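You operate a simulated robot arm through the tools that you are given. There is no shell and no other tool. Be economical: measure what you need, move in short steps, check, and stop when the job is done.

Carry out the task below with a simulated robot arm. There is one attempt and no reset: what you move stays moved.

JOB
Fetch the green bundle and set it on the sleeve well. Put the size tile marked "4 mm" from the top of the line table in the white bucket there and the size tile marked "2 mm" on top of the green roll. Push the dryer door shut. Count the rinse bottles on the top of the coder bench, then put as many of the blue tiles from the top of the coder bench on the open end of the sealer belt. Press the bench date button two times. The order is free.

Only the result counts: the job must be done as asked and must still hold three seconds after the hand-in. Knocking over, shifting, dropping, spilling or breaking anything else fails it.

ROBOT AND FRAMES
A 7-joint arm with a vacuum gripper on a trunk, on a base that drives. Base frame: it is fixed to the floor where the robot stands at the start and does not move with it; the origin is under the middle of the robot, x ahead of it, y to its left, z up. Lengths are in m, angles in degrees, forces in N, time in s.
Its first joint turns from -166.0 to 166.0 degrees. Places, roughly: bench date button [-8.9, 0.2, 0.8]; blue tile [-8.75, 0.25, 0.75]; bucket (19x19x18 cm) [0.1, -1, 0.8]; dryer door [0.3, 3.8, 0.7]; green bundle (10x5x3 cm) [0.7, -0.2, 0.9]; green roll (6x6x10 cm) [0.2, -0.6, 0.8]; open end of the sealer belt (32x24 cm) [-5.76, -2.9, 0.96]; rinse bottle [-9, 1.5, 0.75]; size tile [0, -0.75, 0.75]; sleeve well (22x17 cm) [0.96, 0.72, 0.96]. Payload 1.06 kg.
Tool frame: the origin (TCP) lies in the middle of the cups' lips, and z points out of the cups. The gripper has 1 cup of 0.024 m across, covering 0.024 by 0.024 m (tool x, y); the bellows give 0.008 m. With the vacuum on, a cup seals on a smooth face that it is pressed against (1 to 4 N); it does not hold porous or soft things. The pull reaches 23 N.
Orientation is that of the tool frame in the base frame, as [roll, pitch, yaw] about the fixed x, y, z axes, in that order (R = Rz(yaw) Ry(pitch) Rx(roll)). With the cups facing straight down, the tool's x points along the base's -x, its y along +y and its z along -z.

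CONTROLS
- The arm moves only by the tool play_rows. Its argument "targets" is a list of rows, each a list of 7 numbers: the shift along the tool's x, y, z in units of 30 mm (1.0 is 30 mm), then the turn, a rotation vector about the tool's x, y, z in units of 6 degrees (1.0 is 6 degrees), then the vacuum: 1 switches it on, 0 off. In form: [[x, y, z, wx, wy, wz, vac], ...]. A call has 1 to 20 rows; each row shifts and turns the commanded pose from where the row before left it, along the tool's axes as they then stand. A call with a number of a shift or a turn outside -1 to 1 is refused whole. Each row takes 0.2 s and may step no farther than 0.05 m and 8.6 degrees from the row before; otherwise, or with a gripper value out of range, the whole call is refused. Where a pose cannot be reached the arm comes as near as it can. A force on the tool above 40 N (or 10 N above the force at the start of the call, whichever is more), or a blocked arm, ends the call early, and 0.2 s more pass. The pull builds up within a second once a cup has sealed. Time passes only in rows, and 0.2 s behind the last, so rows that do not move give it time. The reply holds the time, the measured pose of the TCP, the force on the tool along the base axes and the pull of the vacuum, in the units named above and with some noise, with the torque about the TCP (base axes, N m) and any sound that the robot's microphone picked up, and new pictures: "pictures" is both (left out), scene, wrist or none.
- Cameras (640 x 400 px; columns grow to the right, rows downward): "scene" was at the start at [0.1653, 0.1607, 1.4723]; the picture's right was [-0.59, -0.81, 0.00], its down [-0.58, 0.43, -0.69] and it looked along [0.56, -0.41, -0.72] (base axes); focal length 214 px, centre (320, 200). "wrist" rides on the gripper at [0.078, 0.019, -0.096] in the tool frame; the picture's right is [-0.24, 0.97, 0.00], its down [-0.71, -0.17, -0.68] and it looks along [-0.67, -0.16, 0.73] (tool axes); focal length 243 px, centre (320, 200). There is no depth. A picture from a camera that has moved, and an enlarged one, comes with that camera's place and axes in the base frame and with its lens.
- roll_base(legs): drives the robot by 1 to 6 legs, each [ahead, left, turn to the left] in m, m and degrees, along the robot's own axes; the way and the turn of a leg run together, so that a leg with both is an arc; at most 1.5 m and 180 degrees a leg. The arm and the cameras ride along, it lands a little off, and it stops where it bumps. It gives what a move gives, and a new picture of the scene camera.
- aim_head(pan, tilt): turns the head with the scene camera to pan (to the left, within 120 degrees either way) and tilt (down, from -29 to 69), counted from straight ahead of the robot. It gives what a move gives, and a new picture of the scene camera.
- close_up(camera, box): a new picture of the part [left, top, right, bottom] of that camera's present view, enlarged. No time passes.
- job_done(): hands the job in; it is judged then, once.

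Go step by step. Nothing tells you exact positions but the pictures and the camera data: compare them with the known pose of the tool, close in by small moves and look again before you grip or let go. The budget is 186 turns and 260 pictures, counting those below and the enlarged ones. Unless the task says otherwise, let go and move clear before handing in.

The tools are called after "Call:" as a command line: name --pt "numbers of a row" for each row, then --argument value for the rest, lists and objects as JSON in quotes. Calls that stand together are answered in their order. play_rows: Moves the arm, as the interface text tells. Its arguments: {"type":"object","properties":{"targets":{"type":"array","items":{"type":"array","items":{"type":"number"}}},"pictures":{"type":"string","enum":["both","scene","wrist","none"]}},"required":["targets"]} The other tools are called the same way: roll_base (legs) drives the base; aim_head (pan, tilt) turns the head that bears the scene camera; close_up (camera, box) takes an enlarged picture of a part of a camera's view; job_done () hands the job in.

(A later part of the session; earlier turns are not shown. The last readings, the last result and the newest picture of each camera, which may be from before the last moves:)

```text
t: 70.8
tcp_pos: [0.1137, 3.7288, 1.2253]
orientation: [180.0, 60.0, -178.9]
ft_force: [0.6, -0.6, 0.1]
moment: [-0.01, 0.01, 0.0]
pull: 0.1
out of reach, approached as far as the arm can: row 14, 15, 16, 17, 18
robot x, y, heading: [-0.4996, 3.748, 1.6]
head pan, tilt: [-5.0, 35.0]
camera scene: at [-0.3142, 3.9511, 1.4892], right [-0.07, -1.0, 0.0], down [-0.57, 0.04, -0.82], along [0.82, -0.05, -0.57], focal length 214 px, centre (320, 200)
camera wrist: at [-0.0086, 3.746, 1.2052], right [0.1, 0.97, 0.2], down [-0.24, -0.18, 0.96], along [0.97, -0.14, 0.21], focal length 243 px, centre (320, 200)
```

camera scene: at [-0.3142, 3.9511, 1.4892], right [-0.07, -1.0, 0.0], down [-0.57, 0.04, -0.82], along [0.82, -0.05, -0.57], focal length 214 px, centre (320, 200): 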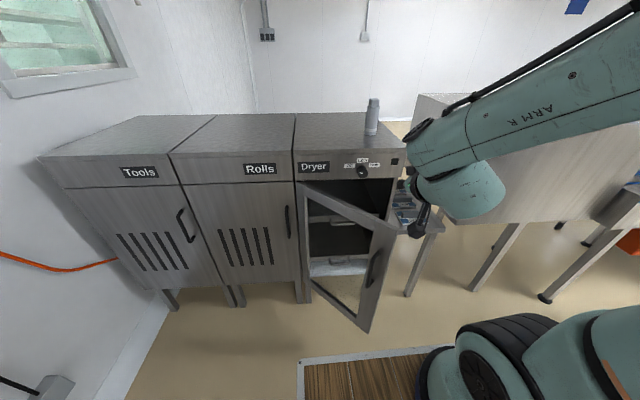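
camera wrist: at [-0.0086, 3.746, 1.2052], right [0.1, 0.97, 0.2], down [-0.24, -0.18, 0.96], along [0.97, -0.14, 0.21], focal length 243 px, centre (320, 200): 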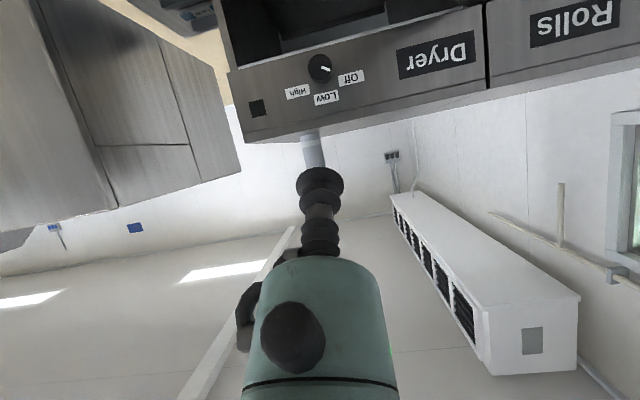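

The tool reached 60° of pitch, which is enough. I'll lower it to z of about 0.93 in front of the door's stile.

Call:
play_rows --pt "0.99 -0.12 0.74 0 0 0 0" --pt "0.99 -0.12 0.74 0 0 0 0" --pt "0.99 -0.12 0.74 0 0 0 0" --pt "0.99 -0.12 0.74 0 0 0 0" --pt "0.99 -0.12 0.74 0 0 0 0" --pt "0.99 -0.12 0.74 0 0 0 0" --pt "0.99 -0.12 0.74 0 0 0 0"

```text
t: 72.4
tcp_pos: [0.1135, 3.73, 1.225]
orientation: [-180.0, 60.0, -178.8]
ft_force: [-0.3, -0.6, -0.8]
moment: [0.0, 0.02, -0.01]
pull: 0.1
out of reach, approached as far as the arm can: row 1, 2, 3, 4, 5, 6, 7
robot x, y, heading: [-0.4967, 3.7472, 1.3]
head pan, tilt: [-5.0, 35.0]
camera scene: at [-0.3142, 3.9511, 1.4892], right [-0.07, -1.0, 0.0], down [-0.57, 0.04, -0.82], along [0.82, -0.05, -0.57], focal length 214 px, centre (320, 200)
camera wrist: at [-0.0086, 3.7461, 1.2052], right [0.1, 0.97, 0.2], down [-0.24, -0.18, 0.96], along [0.97, -0.14, 0.21], focal length 243 px, centre (320, 200)
```

scene: 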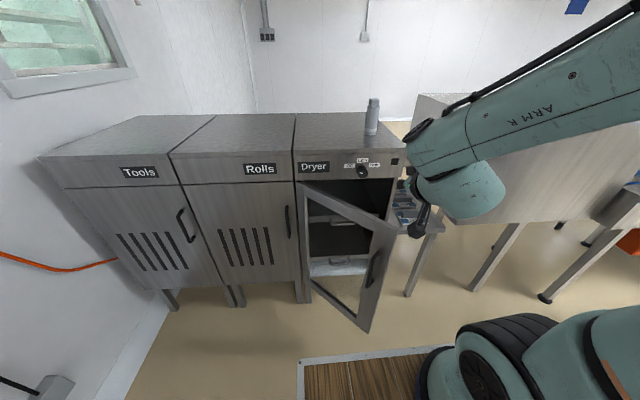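
wrist: 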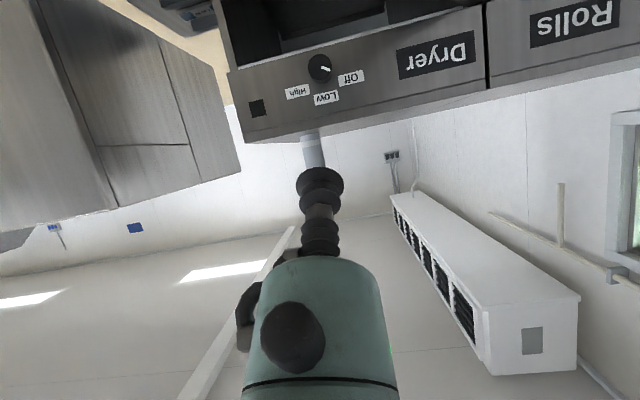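

The arm is at a limit at this radius. I'll test by turning back a bit and see where the command stands.

Call:
play_rows --pt "0 0 0 0 1 0 0" --pt "0 0 0 0 1 0 0" --pictures "none"

```text
t: 73.0
tcp_pos: [0.1135, 3.7308, 1.2274]
orientation: [-180.0, 47.8, -178.4]
ft_force: [0.2, -0.2, 0.2]
moment: [0.05, 0.02, 0.05]
pull: 0.0
out of reach, approached as far as the arm can: row 1
robot x, y, heading: [-0.5, 3.7446, 1.5]
head pan, tilt: [-5.0, 35.0]
```

The command follows the reached pose (48° now). I'll lower in this attitude.

Call:
play_rows --pt "0.81 -0.12 0.9 0 0 0 0" --pt "0.81 -0.12 0.9 0 0 0 0" --pt "0.81 -0.12 0.9 0 0 0 0" --pt "0.81 -0.12 0.9 0 0 0 0" --pt "0.81 -0.12 0.9 0 0 0 0" --pt "0.81 -0.12 0.9 0 0 0 0" --pt "0.81 -0.12 0.9 0 0 0 0"

```text
t: 74.6
tcp_pos: [0.1211, 3.7213, 1.1578]
orientation: [-179.9, 47.9, -178.8]
ft_force: [-1.4, 0.1, 0.6]
moment: [-0.01, 0.0, 0.01]
pull: 0.0
out of reach, approached as far as the arm can: row 3, 4, 5, 6, 7
robot x, y, heading: [-0.4992, 3.7498, 1.3]
head pan, tilt: [-5.0, 35.0]
camera scene: at [-0.3142, 3.9511, 1.4892], right [-0.07, -1.0, 0.0], down [-0.57, 0.04, -0.82], along [0.82, -0.05, -0.57], focal length 214 px, centre (320, 200)
camera wrist: at [-0.0025, 3.7387, 1.1648], right [0.14, 0.98, 0.17], down [-0.03, -0.17, 0.98], along [0.99, -0.14, 0.01], focal length 243 px, centre (320, 200)
```

scene: 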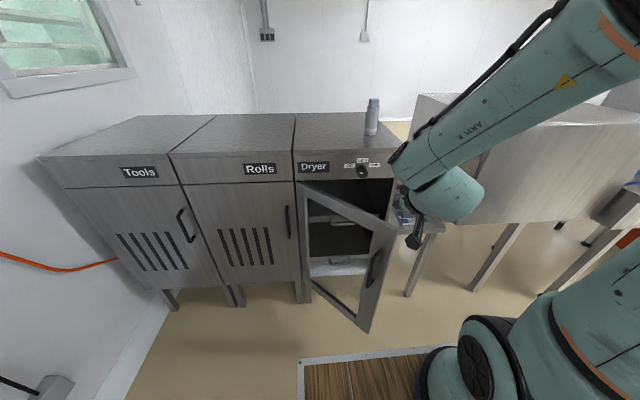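
wrist: 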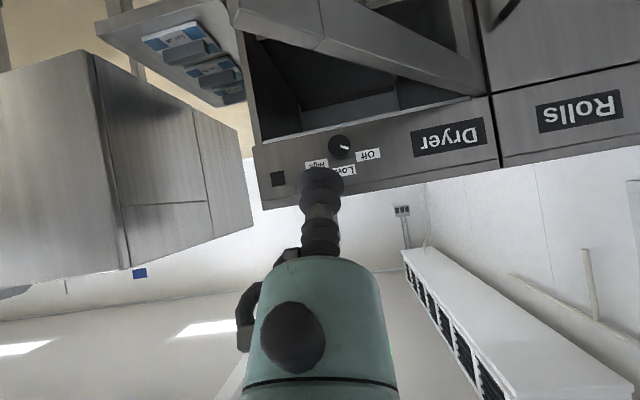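

The wrist pitch limits me when low and close in. I'll use a smaller tilt (about 24°) and lower further.

Call:
play_rows --pt "0 0 0 0 1 0 0" --pt "0 0 0 0 1 0 0" --pt "0 0 0 0 1 0 0" --pt "0 0 0 0 1 0 0" --pt "0.4 -0.15 0.9 0 0 0 0" --pt "0.4 -0.15 0.9 0 0 0 0" --pt "0.4 -0.15 0.9 0 0 0 0" --pt "0.4 -0.15 0.9 0 0 0 0" --pt "0.4 0 0.9 0 0 0 0" --pt "0.4 0 0.9 0 0 0 0" --pt "0.4 0 0.9 0 0 0 0"

```text
t: 77.0
tcp_pos: [0.1273, 3.7032, 0.9477]
orientation: [180.0, 24.1, -178.8]
ft_force: [-0.3, 0.4, -0.6]
moment: [-0.01, -0.02, 0.0]
pull: 0.0
robot x, y, heading: [-0.5019, 3.7455, 1.1]
head pan, tilt: [-5.0, 35.0]
camera scene: at [-0.3144, 3.9504, 1.4893], right [-0.07, -1.0, 0.0], down [-0.57, 0.04, -0.82], along [0.82, -0.05, -0.57], focal length 214 px, centre (320, 200)
camera wrist: at [0.0164, 3.7205, 1.0043], right [0.19, 0.98, 0.1], down [0.37, -0.16, 0.91], along [0.91, -0.14, -0.39], focal length 243 px, centre (320, 200)
```

scene: 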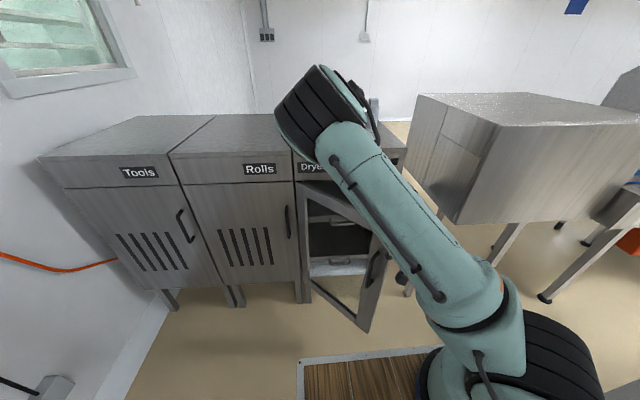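
wrist: 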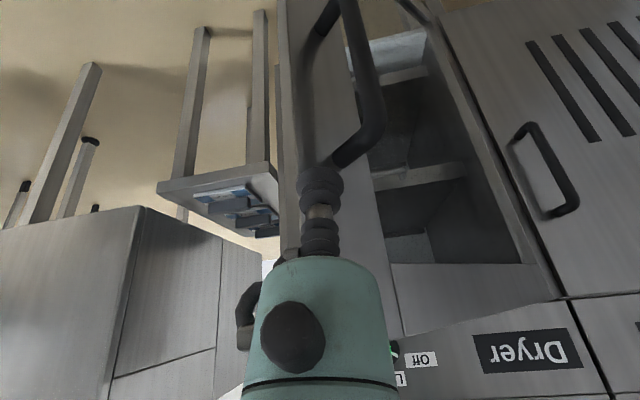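

The wrist picture shows the stile with the handle's top end near z 0.87; my tip is at y 3.70, z 0.95, just above it. I'll advance toward +x and watch the force.

Call:
play_rows --pt "-0.47 -0.1 0.57 0 0 0 0" --pt "-0.61 0 0.27 0 0 0 0" --pt "-0.61 0 0.27 0 0 0 0" --pt "-0.61 0 0.27 0 0 0 0" --pt "-0.61 0 0.27 0 0 0 0" --pt "-0.61 0 0.27 0 0 0 0"

```text
t: 78.4
tcp_pos: [0.2446, 3.7058, 0.9423]
orientation: [180.0, 24.0, -178.9]
ft_force: [0.1, 0.6, 0.8]
moment: [0.02, 0.02, 0.02]
pull: 0.0
robot x, y, heading: [-0.4938, 3.7418, 1.3]
head pan, tilt: [-5.0, 35.0]
camera scene: at [-0.3143, 3.9511, 1.4892], right [-0.07, -1.0, 0.0], down [-0.57, 0.04, -0.82], along [0.82, -0.05, -0.57], focal length 214 px, centre (320, 200)
camera wrist: at [0.134, 3.7224, 0.9976], right [0.19, 0.98, 0.1], down [0.37, -0.16, 0.91], along [0.91, -0.14, -0.39], focal length 243 px, centre (320, 200)
```

scene: 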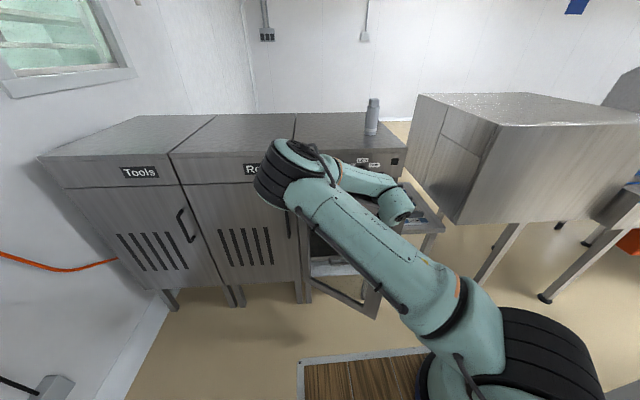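
wrist: 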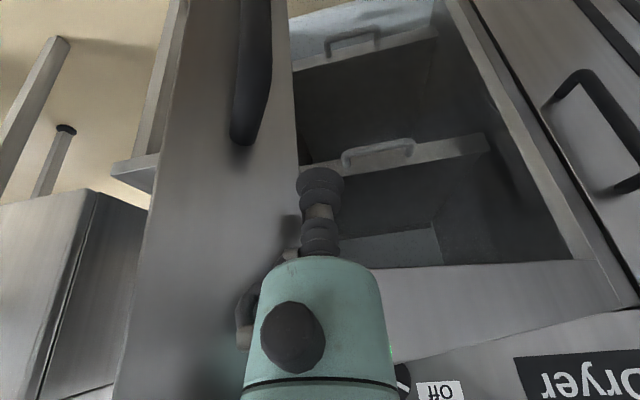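

The tip is aimed past the stile at the window opening. I'll back off 4 cm, move 6 cm toward the free edge and up 2 cm, then look.

Call:
play_rows --pt "0.9 0 -0.8 0 0 0 0" --pt "0.27 -1 -0.3 0 0 0 0" --pt "0 -1 0 0 0 0 0" --pictures "wrist"

```text
t: 79.2
tcp_pos: [0.2003, 3.6439, 0.9579]
orientation: [-179.9, 24.0, -178.7]
ft_force: [-0.4, 0.3, -0.5]
moment: [-0.02, -0.02, -0.01]
pull: 0.1
robot x, y, heading: [-0.4986, 3.7474, 1.4]
head pan, tilt: [-5.0, 35.0]
camera wrist: at [0.0892, 3.6613, 1.0137], right [0.19, 0.98, 0.1], down [0.37, -0.16, 0.91], along [0.91, -0.14, -0.39], focal length 243 px, centre (320, 200)
```

wrist: 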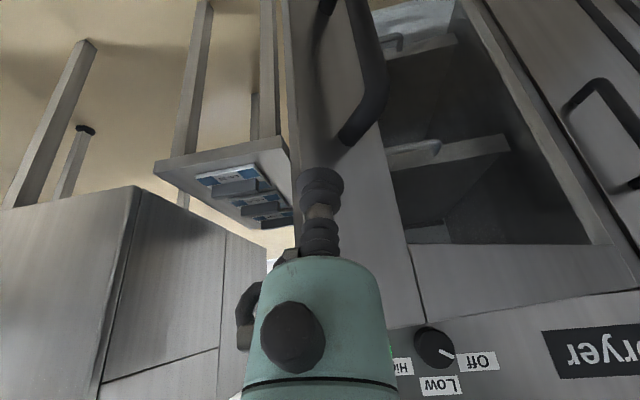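

The stile is right ahead now. I'll shift 2 cm left and push forward slowly.

Call:
play_rows --pt "-0.61 0.5 0.27 0 0 0 0" --pt "-0.61 0 0.27 0 0 0 0" --pt "-0.61 0 0.27 0 0 0 0" --pt "-0.61 -0.1 0.27 0 0 0 0" --pt "-0.61 -0.15 0.27 0 0 0 0" --pictures "both"

```text
t: 80.4
tcp_pos: [0.3001, 3.65, 0.958]
orientation: [180.0, 23.9, -178.7]
ft_force: [-0.2, 0.5, 0.4]
moment: [0.04, 0.0, 0.01]
pull: 0.0
robot x, y, heading: [-0.4979, 3.7467, 1.2]
head pan, tilt: [-5.0, 35.0]
camera scene: at [-0.3144, 3.9512, 1.4892], right [-0.07, -1.0, 0.0], down [-0.57, 0.04, -0.82], along [0.82, -0.05, -0.57], focal length 214 px, centre (320, 200)
camera wrist: at [0.189, 3.6674, 1.0138], right [0.19, 0.98, 0.1], down [0.37, -0.16, 0.91], along [0.91, -0.14, -0.39], focal length 243 px, centre (320, 200)
```

scene: 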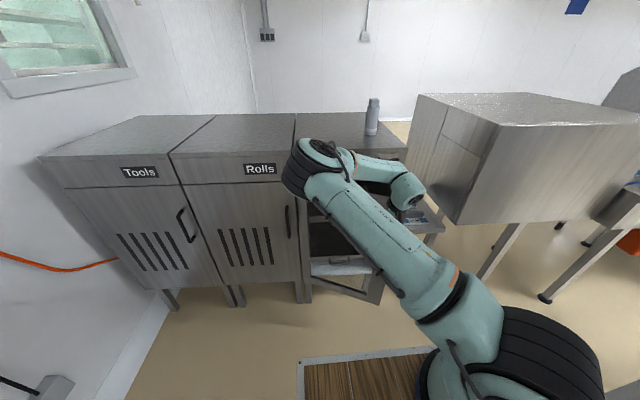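
wrist: 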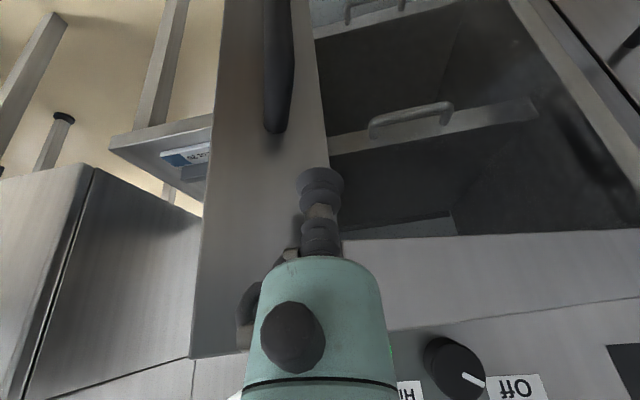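

The door is moving with little force. I'll keep pushing, drifting toward the free edge.

Call:
play_rows --pt "-0.5 -0.5 0.22 0 0 0 0" --pt "-0.61 -0.4 0.27 0 0 0 0" --pt "-0.61 -0.3 0.27 0 0 0 0" --pt "-0.61 -0.2 0.27 0 0 0 0" --pt "-0.61 -0.2 0.27 0 0 0 0" --pt "-0.61 -0.2 0.27 0 0 0 0" --pictures "both"

```text
t: 81.8
tcp_pos: [0.416, 3.596, 0.9556]
orientation: [179.9, 24.0, -178.8]
ft_force: [-1.0, 0.9, 0.3]
moment: [-0.01, -0.05, -0.06]
pull: 0.1
robot x, y, heading: [-0.4961, 3.7472, 1.3]
head pan, tilt: [-5.0, 35.0]
camera scene: at [-0.3144, 3.9513, 1.4892], right [-0.07, -1.0, 0.0], down [-0.57, 0.04, -0.82], along [0.82, -0.05, -0.57], focal length 214 px, centre (320, 200)
camera wrist: at [0.305, 3.6137, 1.0121], right [0.19, 0.98, 0.1], down [0.37, -0.16, 0.91], along [0.91, -0.14, -0.39], focal length 243 px, centre (320, 200)
```

scene: 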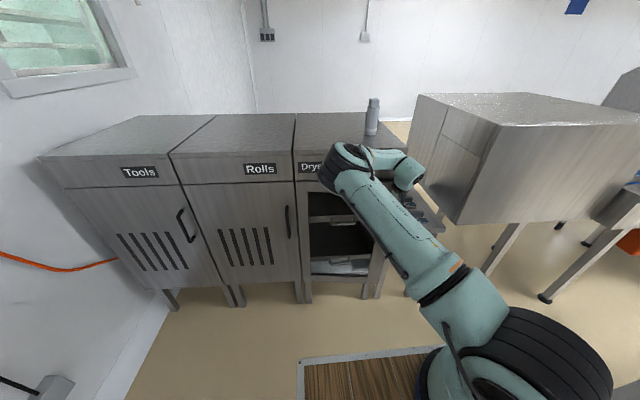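
wrist: 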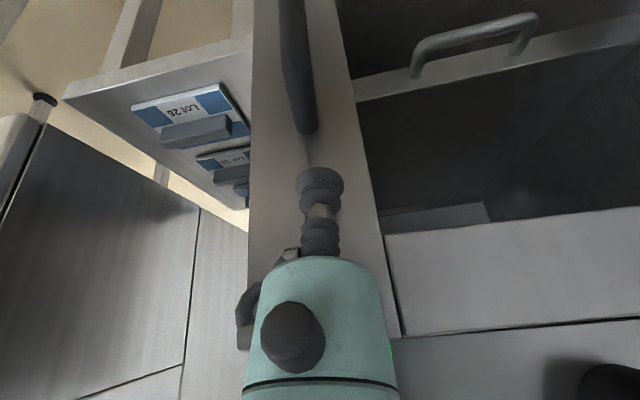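

It is going well, with the tip centred on the stile. I'll continue in small steps until it stops.

Call:
play_rows --pt "-0.61 -0.15 0.27 0 0 0 0" --pt "-0.61 -0.1 0.27 0 0 0 0" --pt "-0.61 -0.05 0.27 0 0 0 0" --pt "-0.46 0 0.2 0 0 0 0" --pt "-0.46 0 0.2 0 0 0 0" --pt "-0.3 0 0.14 0 0 0 0" --pictures "both"

```text
t: 82.5
tcp_pos: [0.4644, 3.5916, 0.9575]
orientation: [179.8, 23.4, -178.9]
ft_force: [-20.4, 5.6, 9.5]
moment: [-0.52, -1.48, -0.22]
pull: 0.1
robot x, y, heading: [-0.496, 3.7468, 1.4]
head pan, tilt: [-5.0, 35.0]
stopped in row 3: the force on the tool passed its limit at 57 N (the readings are from after the stop); the commanded pose is now the measured one
camera scene: at [-0.3158, 3.9515, 1.4893], right [-0.07, -1.0, 0.0], down [-0.57, 0.04, -0.82], along [0.82, -0.05, -0.57], focal length 214 px, centre (320, 200)
camera wrist: at [0.3537, 3.6092, 1.014], right [0.2, 0.98, 0.1], down [0.38, -0.17, 0.91], along [0.9, -0.14, -0.4], focal length 243 px, centre (320, 200)
```

scene: 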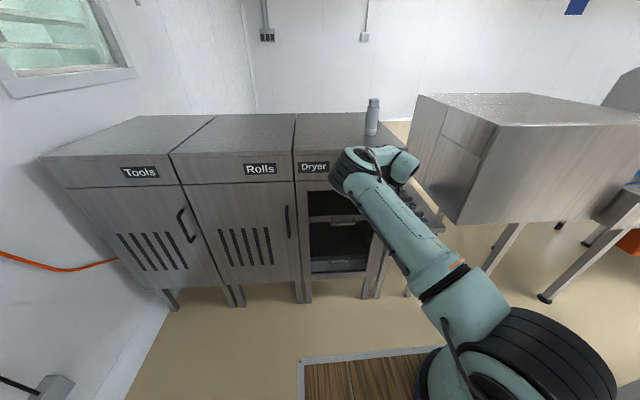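
wrist: 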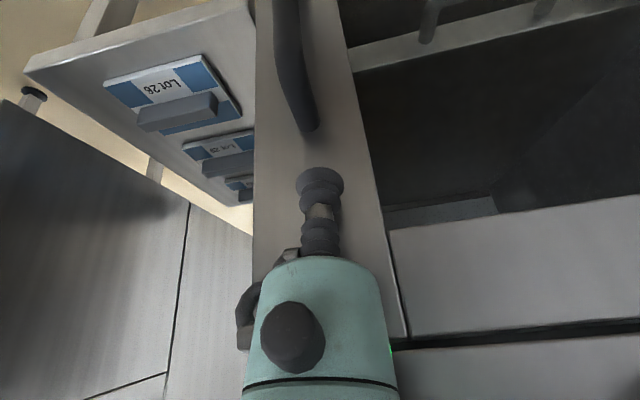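

The push met a hard stop. I'll retreat straight back and check whether the door is shut.

Call:
play_rows --pt "0.61 0 -0.27 0 0 0 0" --pt "0.9 0 -0.4 0 0 0 0" --pt "0.9 0 -0.4 0 0 0 0" --pt "0.9 0 -0.4 0 0 0 0" --pt "0.9 0 -0.4 0 0 0 0" --pt "0.5 0 -1 0 0 0 0" --pt "0.5 0 -1 0 0 0 0" --pt "0.5 0 -1 0 0 0 0" --pt "0.5 0 -1 0 0 0 0" --pt "0 0 -1 0 1 0 0" --pt "0 0 -1 0 1 0 0" --pt "0 0 -1 0 1 0 0" --pt "0 0 -1 0 1 0 0" --pictures "scene"

Call:
close_up --camera "scene" --box '[260, 120, 440, 310]'

```text
t: 85.3
tcp_pos: [0.1938, 3.5872, 1.1587]
orientation: [179.9, -0.5, -178.8]
ft_force: [-0.8, 0.1, -0.4]
moment: [-0.05, 0.02, 0.03]
pull: 0.0
robot x, y, heading: [-0.4979, 3.7449, 1.2]
head pan, tilt: [-5.0, 35.0]
camera scene: at [-0.3141, 3.9511, 1.4892], right [-0.07, -1.0, 0.0], down [-0.57, 0.04, -0.82], along [0.82, -0.05, -0.57], focal length 214 px, centre (320, 200)
```

scene: 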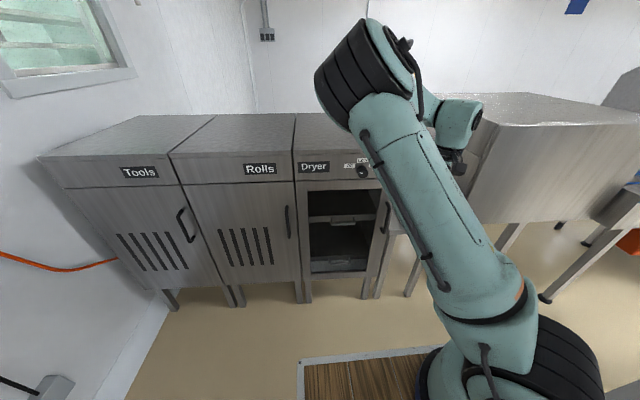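

```text
2.11 times, centred on (350, 215) of scene
camera zoom: at [-0.3141, 3.9511, 1.4892], right [-0.07, -1.0, 0.0], down [-0.57, 0.04, -0.82], along [0.82, -0.05, -0.57], focal length 452 px, centre (257, 168)
```

zoom: 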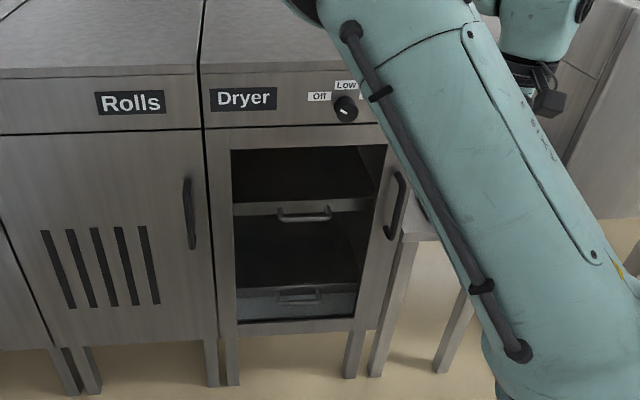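

The door looks shut. I'll drive back and recheck from a distance.

Call:
roll_base --legs '[[-1.1, 0, -1.2]]'

Call:
close_up --camera "scene" --box '[260, 80, 440, 200]'

```text
t: 91.1
tcp_pos: [-0.9403, 3.5567, 1.1576]
orientation: [179.9, -0.3, 178.8]
ft_force: [0.3, -0.7, -0.1]
moment: [-0.01, -0.02, 0.02]
pull: 0.1
robot x, y, heading: [-1.6281, 3.7449, -1.1]
head pan, tilt: [-5.0, 35.0]
camera scene: at [-1.4324, 3.9421, 1.4892], right [-0.11, -0.99, 0.0], down [-0.57, 0.06, -0.82], along [0.81, -0.09, -0.57], focal length 214 px, centre (320, 200)
```

scene: 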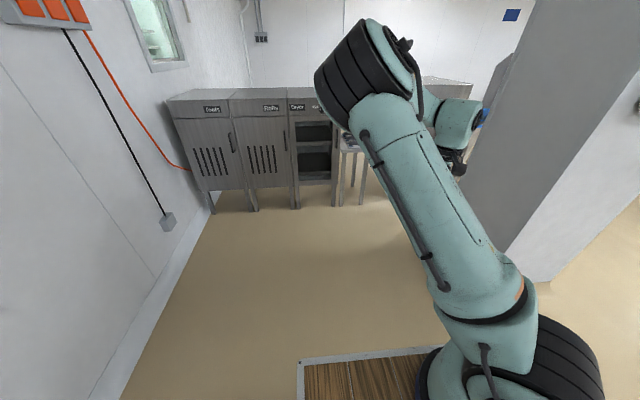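

```text
3.33 times, centred on (350, 140) of scene
camera zoom: at [-1.4324, 3.9421, 1.4892], right [-0.11, -0.99, 0.0], down [-0.57, 0.06, -0.82], along [0.81, -0.09, -0.57], focal length 715 px, centre (220, 400)
```

zoom: 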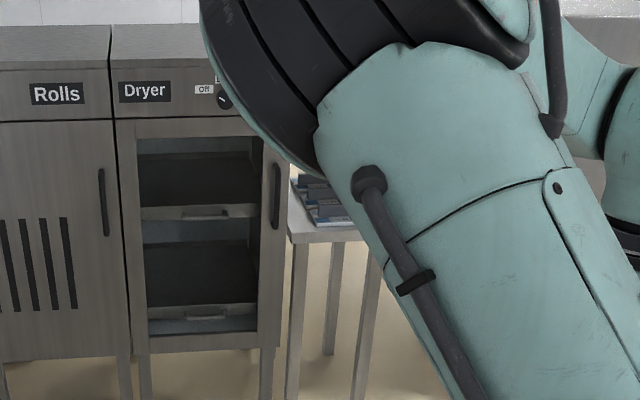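

The door is shut. I'll drive back around the pillar to the line table.

Call:
roll_base --legs '[[-0.05, -1.3, 1.1], [0, -1.3, 0], [1.3, 0, 0], [0.1, 0, 0]]'

```text
t: 111.0
tcp_pos: [0.4956, 1.0258, 1.1581]
orientation: [179.9, -0.5, -177.1]
ft_force: [-0.7, 0.0, -0.4]
moment: [-0.04, 0.03, 0.01]
pull: 0.1
robot x, y, heading: [-0.1964, 1.1629, 2.7]
head pan, tilt: [-5.0, 35.0]
camera scene: at [-0.0222, 1.3748, 1.4892], right [-0.04, -1.0, 0.0], down [-0.57, 0.02, -0.82], along [0.82, -0.03, -0.57], focal length 214 px, centre (320, 200)
```

scene: 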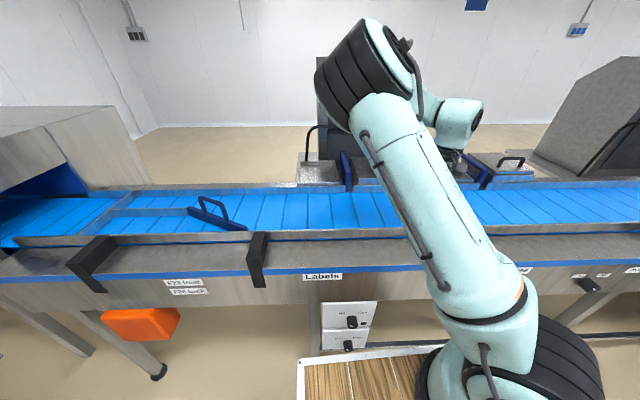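

Now to the right to the table spot.

Call:
roll_base --legs '[[0.1, -1.22, -2.7]]'

Call:
aim_head --pan -80 --tilt 45

```text
t: 117.3
tcp_pos: [0.6247, -0.2553, 1.1567]
orientation: [179.8, -0.4, -179.4]
ft_force: [0.2, -0.3, -0.5]
moment: [0.02, 0.0, -0.01]
pull: 0.0
robot x, y, heading: [-0.062, -0.0895, 0.5]
head pan, tilt: [-5.0, 35.0]
camera scene: at [0.1214, 0.1152, 1.4892], right [-0.08, -1.0, 0.0], down [-0.57, 0.04, -0.82], along [0.82, -0.06, -0.57], focal length 214 px, centre (320, 200)
```

scene: 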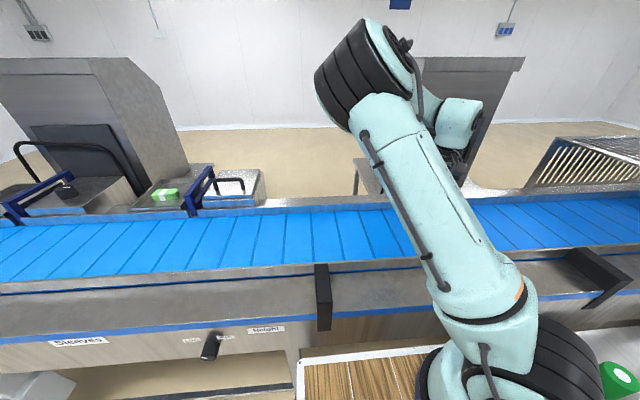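

```text
t: 118.8
tcp_pos: [0.6249, -0.2554, 1.157]
orientation: [179.8, -0.4, -179.4]
ft_force: [0.2, -0.5, 0.4]
moment: [-0.02, 0.0, -0.02]
pull: 0.0
robot x, y, heading: [-0.0648, -0.0915, 0.3]
head pan, tilt: [-80.0, 45.0]
camera scene: at [0.0485, 0.042, 1.4744], right [-0.98, -0.18, 0.0], down [-0.13, 0.69, -0.71], along [0.13, -0.7, -0.71], focal length 214 px, centre (320, 200)
```

scene: 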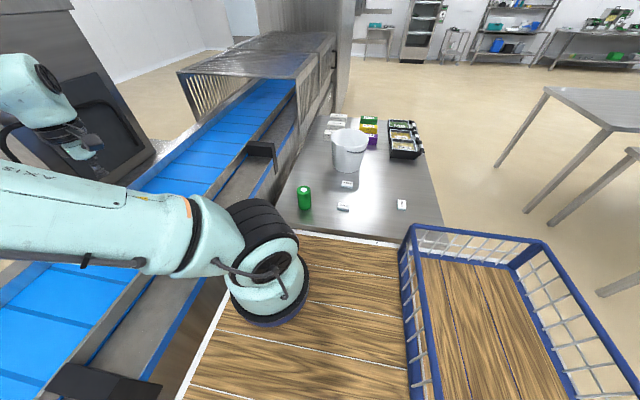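

A good view of the table now. I'll enlarge it to read the tiles.

Call:
close_up --camera "scene" --box '[280, 110, 440, 220]'

Call:
close_up --camera "scene" --box '[330, 170, 420, 220]'

```text
3.64 times, centred on (360, 165) of scene
camera zoom: at [0.0485, 0.042, 1.4744], right [-0.98, -0.18, 0.0], down [-0.13, 0.69, -0.71], along [0.13, -0.7, -0.71], focal length 780 px, centre (174, 327)
```

zoom: 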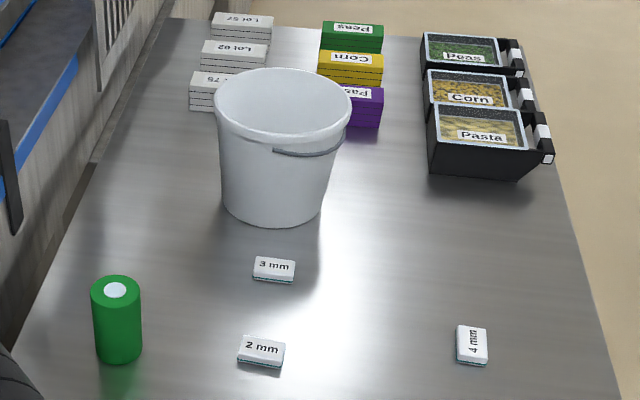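

```text
7.11 times, centred on (375, 195) of scene
camera zoom: at [0.0485, 0.042, 1.4744], right [-0.98, -0.18, 0.0], down [-0.13, 0.69, -0.71], along [0.13, -0.7, -0.71], focal length 1525 px, centre (-71, 236)
```

zoom: 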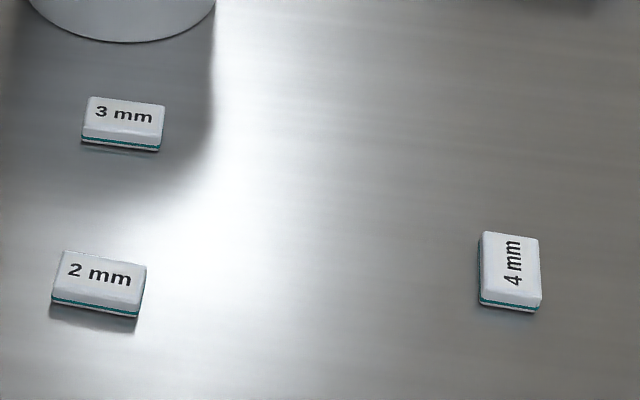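

Tiles: "2 mm" at about (0.064, -0.64), "4 mm" at about (-0.195, -0.70), roll top at about (0.24, -0.62). I'll swing the arm over toward the 2 mm tile.

Call:
play_rows --pt "0.57 -1 0 0 0 0 0" --pt "0.57 -1 0 0 0 0 0" --pt "0.57 -1 0 0 0 0 0" --pt "0.57 -1 0 0 0 0 0" --pt "0.57 -1 0 0 0 0 0" --pt "0.57 -1 0 0 0 0 0" --pt "0.57 -1 0 0 0 0 0" --pt "0.57 -1 0 0 0 0 0" --pt "0.57 -1 0 0 0 0 0" --pt "0.57 -1 0 0 0 0 0" --pt "0.57 -1 0 0 0 0 0" --pt "0.57 -1 0 0 0 0 0" --pt "0.57 -1 0 0 0 0 0" --pt "1 0 0 0 0 0 0" --pt "1 0 0 0 0 0 0" --pt "1 0 0 0 0 0 0" --pt "1 0 0 0 0 0 0" --pt "1 0 0 0 0 0 0" --pt "1 0 0 0 0 0 0" --pictures "none"

Call:
play_rows --pt "1 0 0 0 0 0 0" --pt "1 0 0 0 0 0 0" --pt "1 0 0 0 0 0 0" --pt "1 0 1 0 0 0 0" --pt "1 0 1 0 0 0 0" --pt "0 0 1 0 0 0 0" --pt "0 0 1 0 0 0 0"

```text
t: 122.8
tcp_pos: [0.3319, -0.4607, 1.1606]
orientation: [179.8, -0.6, -179.3]
ft_force: [0.7, 0.1, 0.4]
moment: [0.0, 0.02, 0.01]
pull: 0.1
out of reach, approached as far as the arm can: row 7, 8, 9, 10, 11, 12, 13
robot x, y, heading: [-0.0672, -0.0896, 0.4]
head pan, tilt: [-80.0, 45.0]
```

```text
t: 124.4
tcp_pos: [0.1813, -0.4595, 1.0452]
orientation: [179.8, -0.4, -179.4]
ft_force: [-0.4, 0.3, -0.1]
moment: [0.03, 0.01, -0.01]
pull: 0.1
robot x, y, heading: [-0.0641, -0.0889, 0.8]
head pan, tilt: [-80.0, 45.0]
camera scene: at [0.0483, 0.0423, 1.4743], right [-0.98, -0.18, 0.0], down [-0.13, 0.69, -0.71], along [0.13, -0.7, -0.71], focal length 214 px, centre (320, 200)
camera wrist: at [0.1021, -0.4412, 1.1404], right [0.23, 0.97, 0.0], down [0.72, -0.17, 0.68], along [0.66, -0.15, -0.73], focal length 243 px, centre (320, 200)
```

scene: 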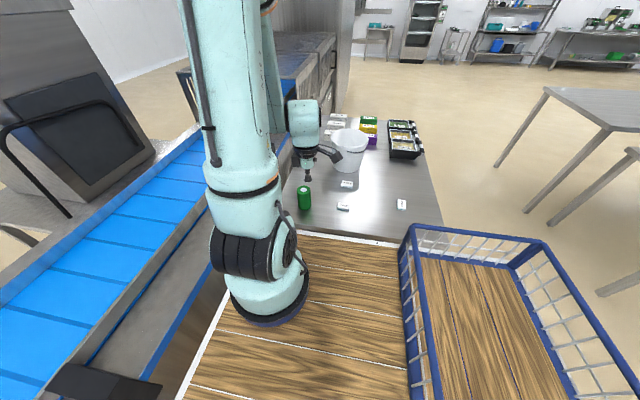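
wrist: 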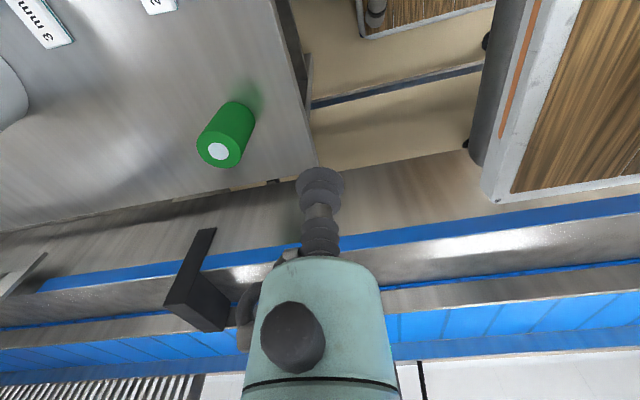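

Now toward the 2 mm tile.

Call:
play_rows --pt "0.65 -0.98 0 0 0 0 0" --pt "0.65 -0.98 0 0 0 0 0" --pt "0.65 -0.98 0 0 0 0 0" --pt "0.65 -0.98 0 0 0 0 0" --pt "0.65 -0.98 0 0 0 0 0" --pt "0.65 -0.98 0 0 0 0 0"

```text
t: 125.8
tcp_pos: [0.0695, -0.639, 1.0404]
orientation: [179.9, -0.4, -179.5]
ft_force: [0.0, 0.0, 0.6]
moment: [0.02, 0.0, -0.01]
pull: 0.1
robot x, y, heading: [-0.066, -0.0864, 0.7]
head pan, tilt: [-80.0, 45.0]
camera scene: at [0.0485, 0.0423, 1.4743], right [-0.98, -0.18, 0.0], down [-0.13, 0.69, -0.71], along [0.13, -0.7, -0.71], focal length 214 px, centre (320, 200)
camera wrist: at [-0.0089, -0.6201, 1.1383], right [0.23, 0.97, 0.0], down [0.71, -0.17, 0.68], along [0.66, -0.15, -0.73], focal length 243 px, centre (320, 200)
```

scene: 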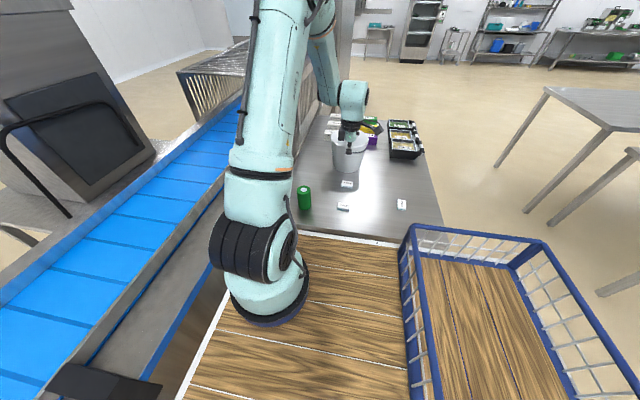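
wrist: 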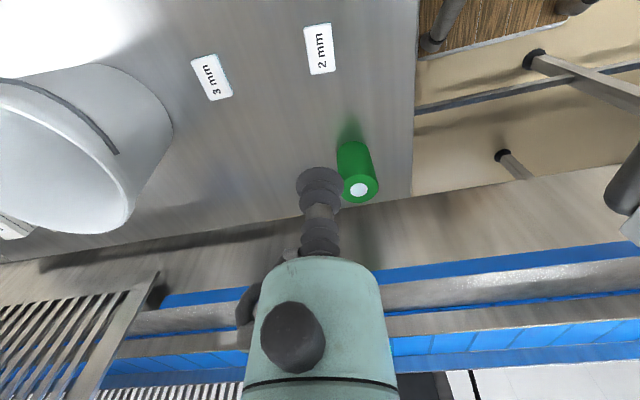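

Two views agree on the 2 mm tile at (0.061, -0.635). I'll lower above it.

Call:
play_rows --pt "0.27 0.1 1 0 0 0 0" --pt "0 0 1 0 0 0 0" --pt "0 0 1 0 0 0 0" --pt "0 0 1 0 0 0 0" --pt "0 0 1 0 0 0 0" --pt "0 0 1 0 0 0 0" --pt "0 0 1 0 0 0 0" --pictures "wrist"

```text
t: 127.4
tcp_pos: [0.0534, -0.6331, 0.833]
orientation: [179.9, -0.5, -179.4]
ft_force: [0.7, -0.6, -0.1]
moment: [0.02, 0.02, -0.03]
pull: 0.2
robot x, y, heading: [-0.0655, -0.0873, 0.5]
head pan, tilt: [-80.0, 45.0]
camera wrist: at [-0.0233, -0.6145, 0.9293], right [0.23, 0.97, 0.0], down [0.71, -0.17, 0.68], along [0.66, -0.15, -0.73], focal length 243 px, centre (320, 200)
```

wrist: 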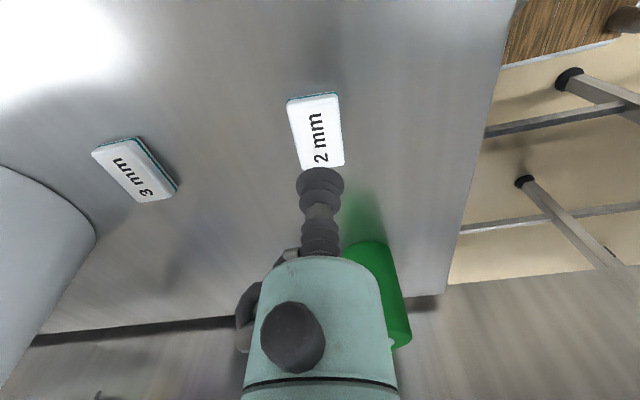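

The tile is centred below. I'll go down with the vacuum on in small final steps.

Call:
play_rows --pt "-0.13 -0.05 1 0 0 0 1" --pt "0 0 0.5 0 0 0 1" --pt "0 0 0.2 0 0 0 1" --pt "0 0 0.13 0 0 0 1" --pt "0 0 0.13 0 0 0 1" --pictures "wrist"

```text
t: 128.6
tcp_pos: [0.0578, -0.6335, 0.7756]
orientation: [179.8, -0.4, -179.4]
ft_force: [0.0, 0.0, 0.2]
moment: [0.01, 0.01, -0.02]
pull: 0.0
robot x, y, heading: [-0.0657, -0.0861, 0.7]
head pan, tilt: [-80.0, 45.0]
camera wrist: at [-0.0201, -0.6154, 0.8721], right [0.23, 0.97, 0.0], down [0.71, -0.17, 0.68], along [0.66, -0.15, -0.73], focal length 243 px, centre (320, 200)
```

wrist: 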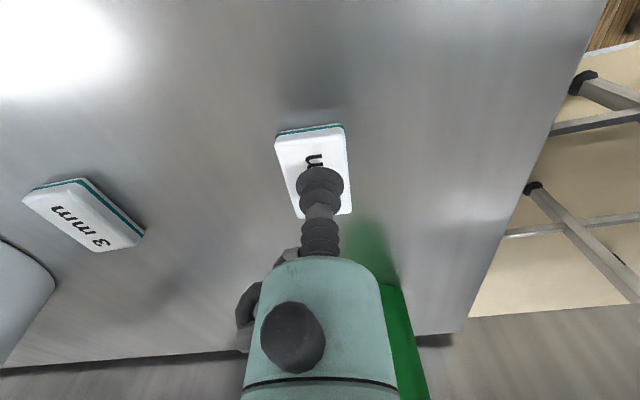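

Call:
play_rows --pt "0.05 -0.08 0.1 0 0 0 1" --pt "0 0 0.1 0 0 0 1" --pt "0 0 0.08 0 0 0 1" --pt "0 0 0.08 0 0 0 1" --pt "0 0 0 0 0 0 1" --pictures "none"

```text
t: 129.8
tcp_pos: [0.0566, -0.6361, 0.7658]
orientation: [179.8, -0.4, -179.3]
ft_force: [-1.7, 0.1, 12.3]
moment: [-0.04, -0.07, 0.0]
pull: 23.1
robot x, y, heading: [-0.0647, -0.0897, 0.7]
head pan, tilt: [-80.0, 45.0]
```

Sealed. I'll lift and carry it over the green roll.

Call:
play_rows --pt "0 0 -0.5 0 0 0 1" --pt "0 0 -1 0 0 0 1" --pt "0 0 -1 0 0 0 1" --pt "0 0 -1 0 0 0 1" --pt "0 0 -1 0 0 0 1" --pt "0 0 -1 0 0 0 1" --pt "-1 0 0 0 0 0 1" --pt "-1 0.1 0 0 0 0 1" --pt "-1 0.1 0 0 0 0 1" --pt "-1 0.1 0 0 0 0 1" --pt "-1 0.1 0 0 0 0 1"

Call:
close_up --camera "scene" --box '[270, 130, 390, 220]'

```text
t: 132.2
tcp_pos: [0.2076, -0.6215, 0.9266]
orientation: [179.7, -0.5, -179.5]
ft_force: [0.4, -0.5, -0.9]
moment: [0.03, -0.01, 0.01]
pull: 22.9
robot x, y, heading: [-0.0687, -0.0838, 0.7]
head pan, tilt: [-80.0, 45.0]
camera scene: at [0.0481, 0.0419, 1.4744], right [-0.98, -0.18, 0.0], down [-0.13, 0.7, -0.71], along [0.13, -0.7, -0.71], focal length 214 px, centre (320, 200)
camera wrist: at [0.1298, -0.6026, 1.0228], right [0.23, 0.97, 0.0], down [0.71, -0.17, 0.68], along [0.66, -0.15, -0.73], focal length 243 px, centre (320, 200)
```

scene: 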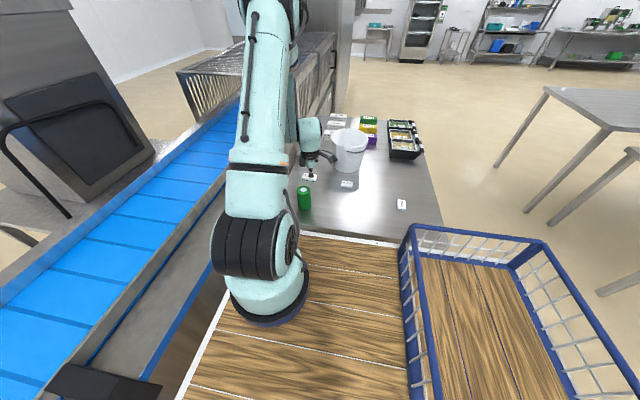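
wrist: 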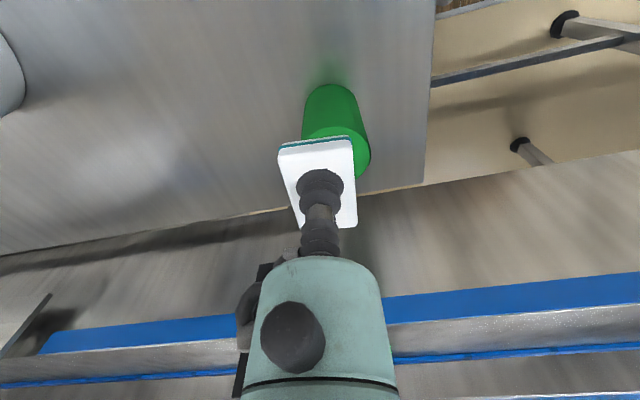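

```text
4.44 times, centred on (330, 175) of scene
camera zoom: at [0.0481, 0.0419, 1.4744], right [-0.98, -0.18, 0.0], down [-0.13, 0.7, -0.71], along [0.13, -0.7, -0.71], focal length 953 px, centre (276, 311)
```

zoom: 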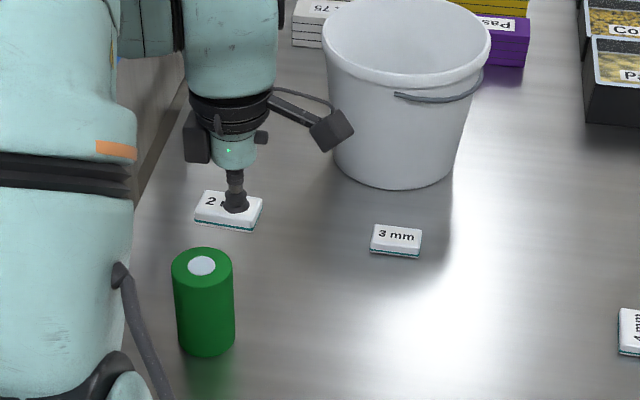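

Roll top confirmed at (0.243, -0.622). I'll move over and lower close.

Call:
play_rows --pt "-0.55 0 0 0 0 0 1" --pt "-0.55 0 0 0 0 0 1" --pt "0 0 0.6 0 0 0 1" --pt "0 0 0.6 0 0 0 1"

Call:
close_up --camera "scene" --box '[270, 150, 350, 210]'

```text
t: 133.2
tcp_pos: [0.2399, -0.622, 0.8923]
orientation: [179.9, -0.5, -179.5]
ft_force: [0.1, 0.0, -0.1]
moment: [0.02, 0.0, -0.01]
pull: 22.9
robot x, y, heading: [-0.0631, -0.0889, 0.6]
head pan, tilt: [-80.0, 45.0]
camera scene: at [0.0484, 0.0421, 1.4744], right [-0.98, -0.18, 0.0], down [-0.13, 0.7, -0.71], along [0.13, -0.7, -0.71], focal length 214 px, centre (320, 200)
camera wrist: at [0.1628, -0.6028, 0.9897], right [0.23, 0.97, 0.0], down [0.71, -0.17, 0.68], along [0.66, -0.15, -0.73], focal length 243 px, centre (320, 200)
```

scene: 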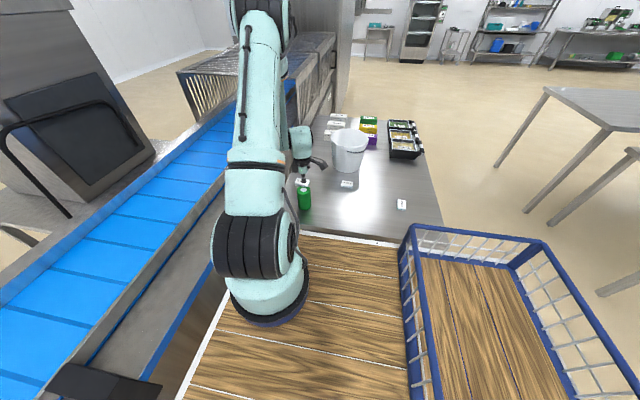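
wrist: 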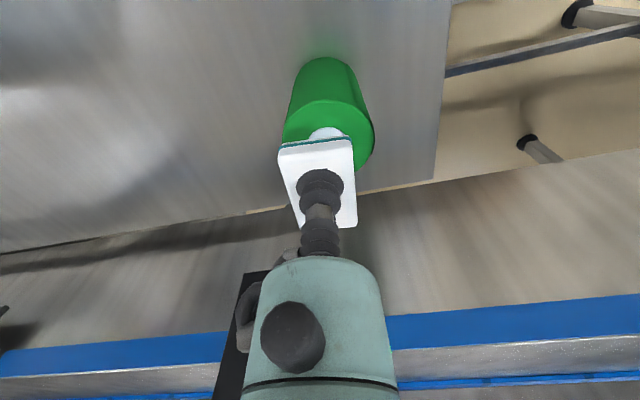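

```text
6.67 times, centred on (310, 180) of scene
camera zoom: at [0.0484, 0.0421, 1.4744], right [-0.98, -0.18, 0.0], down [-0.13, 0.7, -0.71], along [0.13, -0.7, -0.71], focal length 1430 px, centre (387, 333)
```

zoom: 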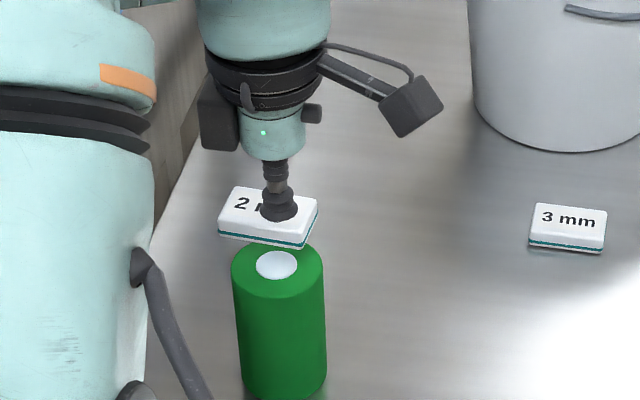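

The tile is about 5 mm too far in +x. I'll correct that and lower gently.

Call:
play_rows --pt "0.17 0.1 0.3 0 0 0 1" --pt "0 0 0.2 0 0 0 1" --pt "0 0 0.1 0 0 0 1" --pt "0 0 0.08 0 0 0 1" --pictures "wrist"

Call:
close_up --camera "scene" --box '[270, 150, 350, 210]'

```text
t: 134.2
tcp_pos: [0.2353, -0.6193, 0.8716]
orientation: [179.8, -0.6, -179.4]
ft_force: [0.6, -0.8, 0.2]
moment: [0.02, 0.0, 0.02]
pull: 22.9
robot x, y, heading: [-0.0675, -0.0893, 0.9]
head pan, tilt: [-80.0, 45.0]
camera wrist: at [0.1568, -0.601, 0.9684], right [0.23, 0.97, 0.0], down [0.72, -0.17, 0.68], along [0.66, -0.15, -0.73], focal length 243 px, centre (320, 200)
```

wrist: 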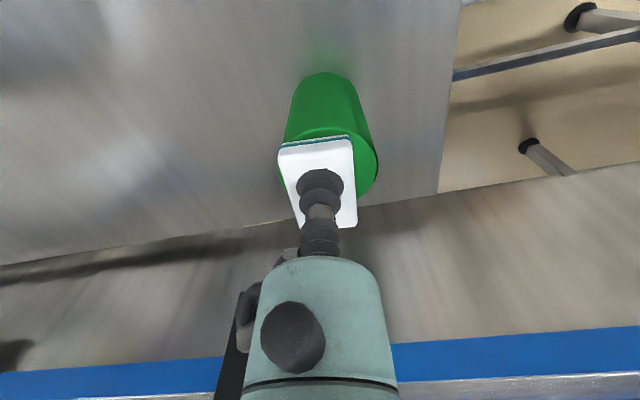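

```text
6.67 times, centred on (310, 180) of scene
camera zoom: at [0.0484, 0.042, 1.4744], right [-0.98, -0.18, 0.0], down [-0.13, 0.7, -0.71], along [0.13, -0.7, -0.71], focal length 1430 px, centre (387, 333)
```

zoom: 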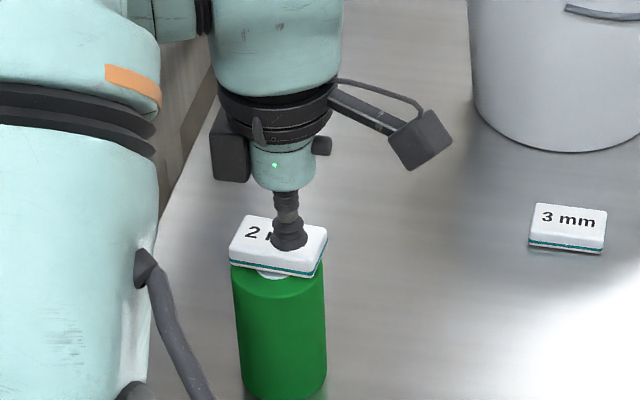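

Well aligned; I'll nudge 3 mm in y and lower to contact.

Call:
play_rows --pt "0 0.1 0.08 0 0 0 1" --pt "0 0 0.08 0 0 0 1" --pt "0 0 0.07 0 0 0 1" --pictures "wrist"

```text
t: 135.0
tcp_pos: [0.2343, -0.6164, 0.8649]
orientation: [180.0, -0.4, -179.4]
ft_force: [-2.4, -1.1, 10.0]
moment: [-0.03, -0.04, -0.02]
pull: 23.3
robot x, y, heading: [-0.0653, -0.0889, 0.6]
head pan, tilt: [-80.0, 45.0]
camera wrist: at [0.1564, -0.5982, 0.9614], right [0.23, 0.97, 0.0], down [0.71, -0.17, 0.68], along [0.66, -0.15, -0.73], focal length 243 px, centre (320, 200)
```

wrist: 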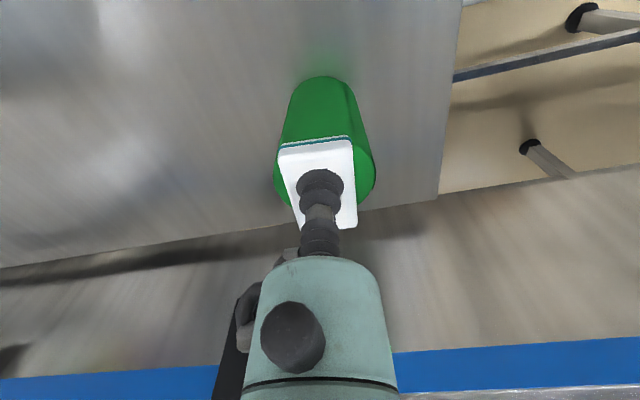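

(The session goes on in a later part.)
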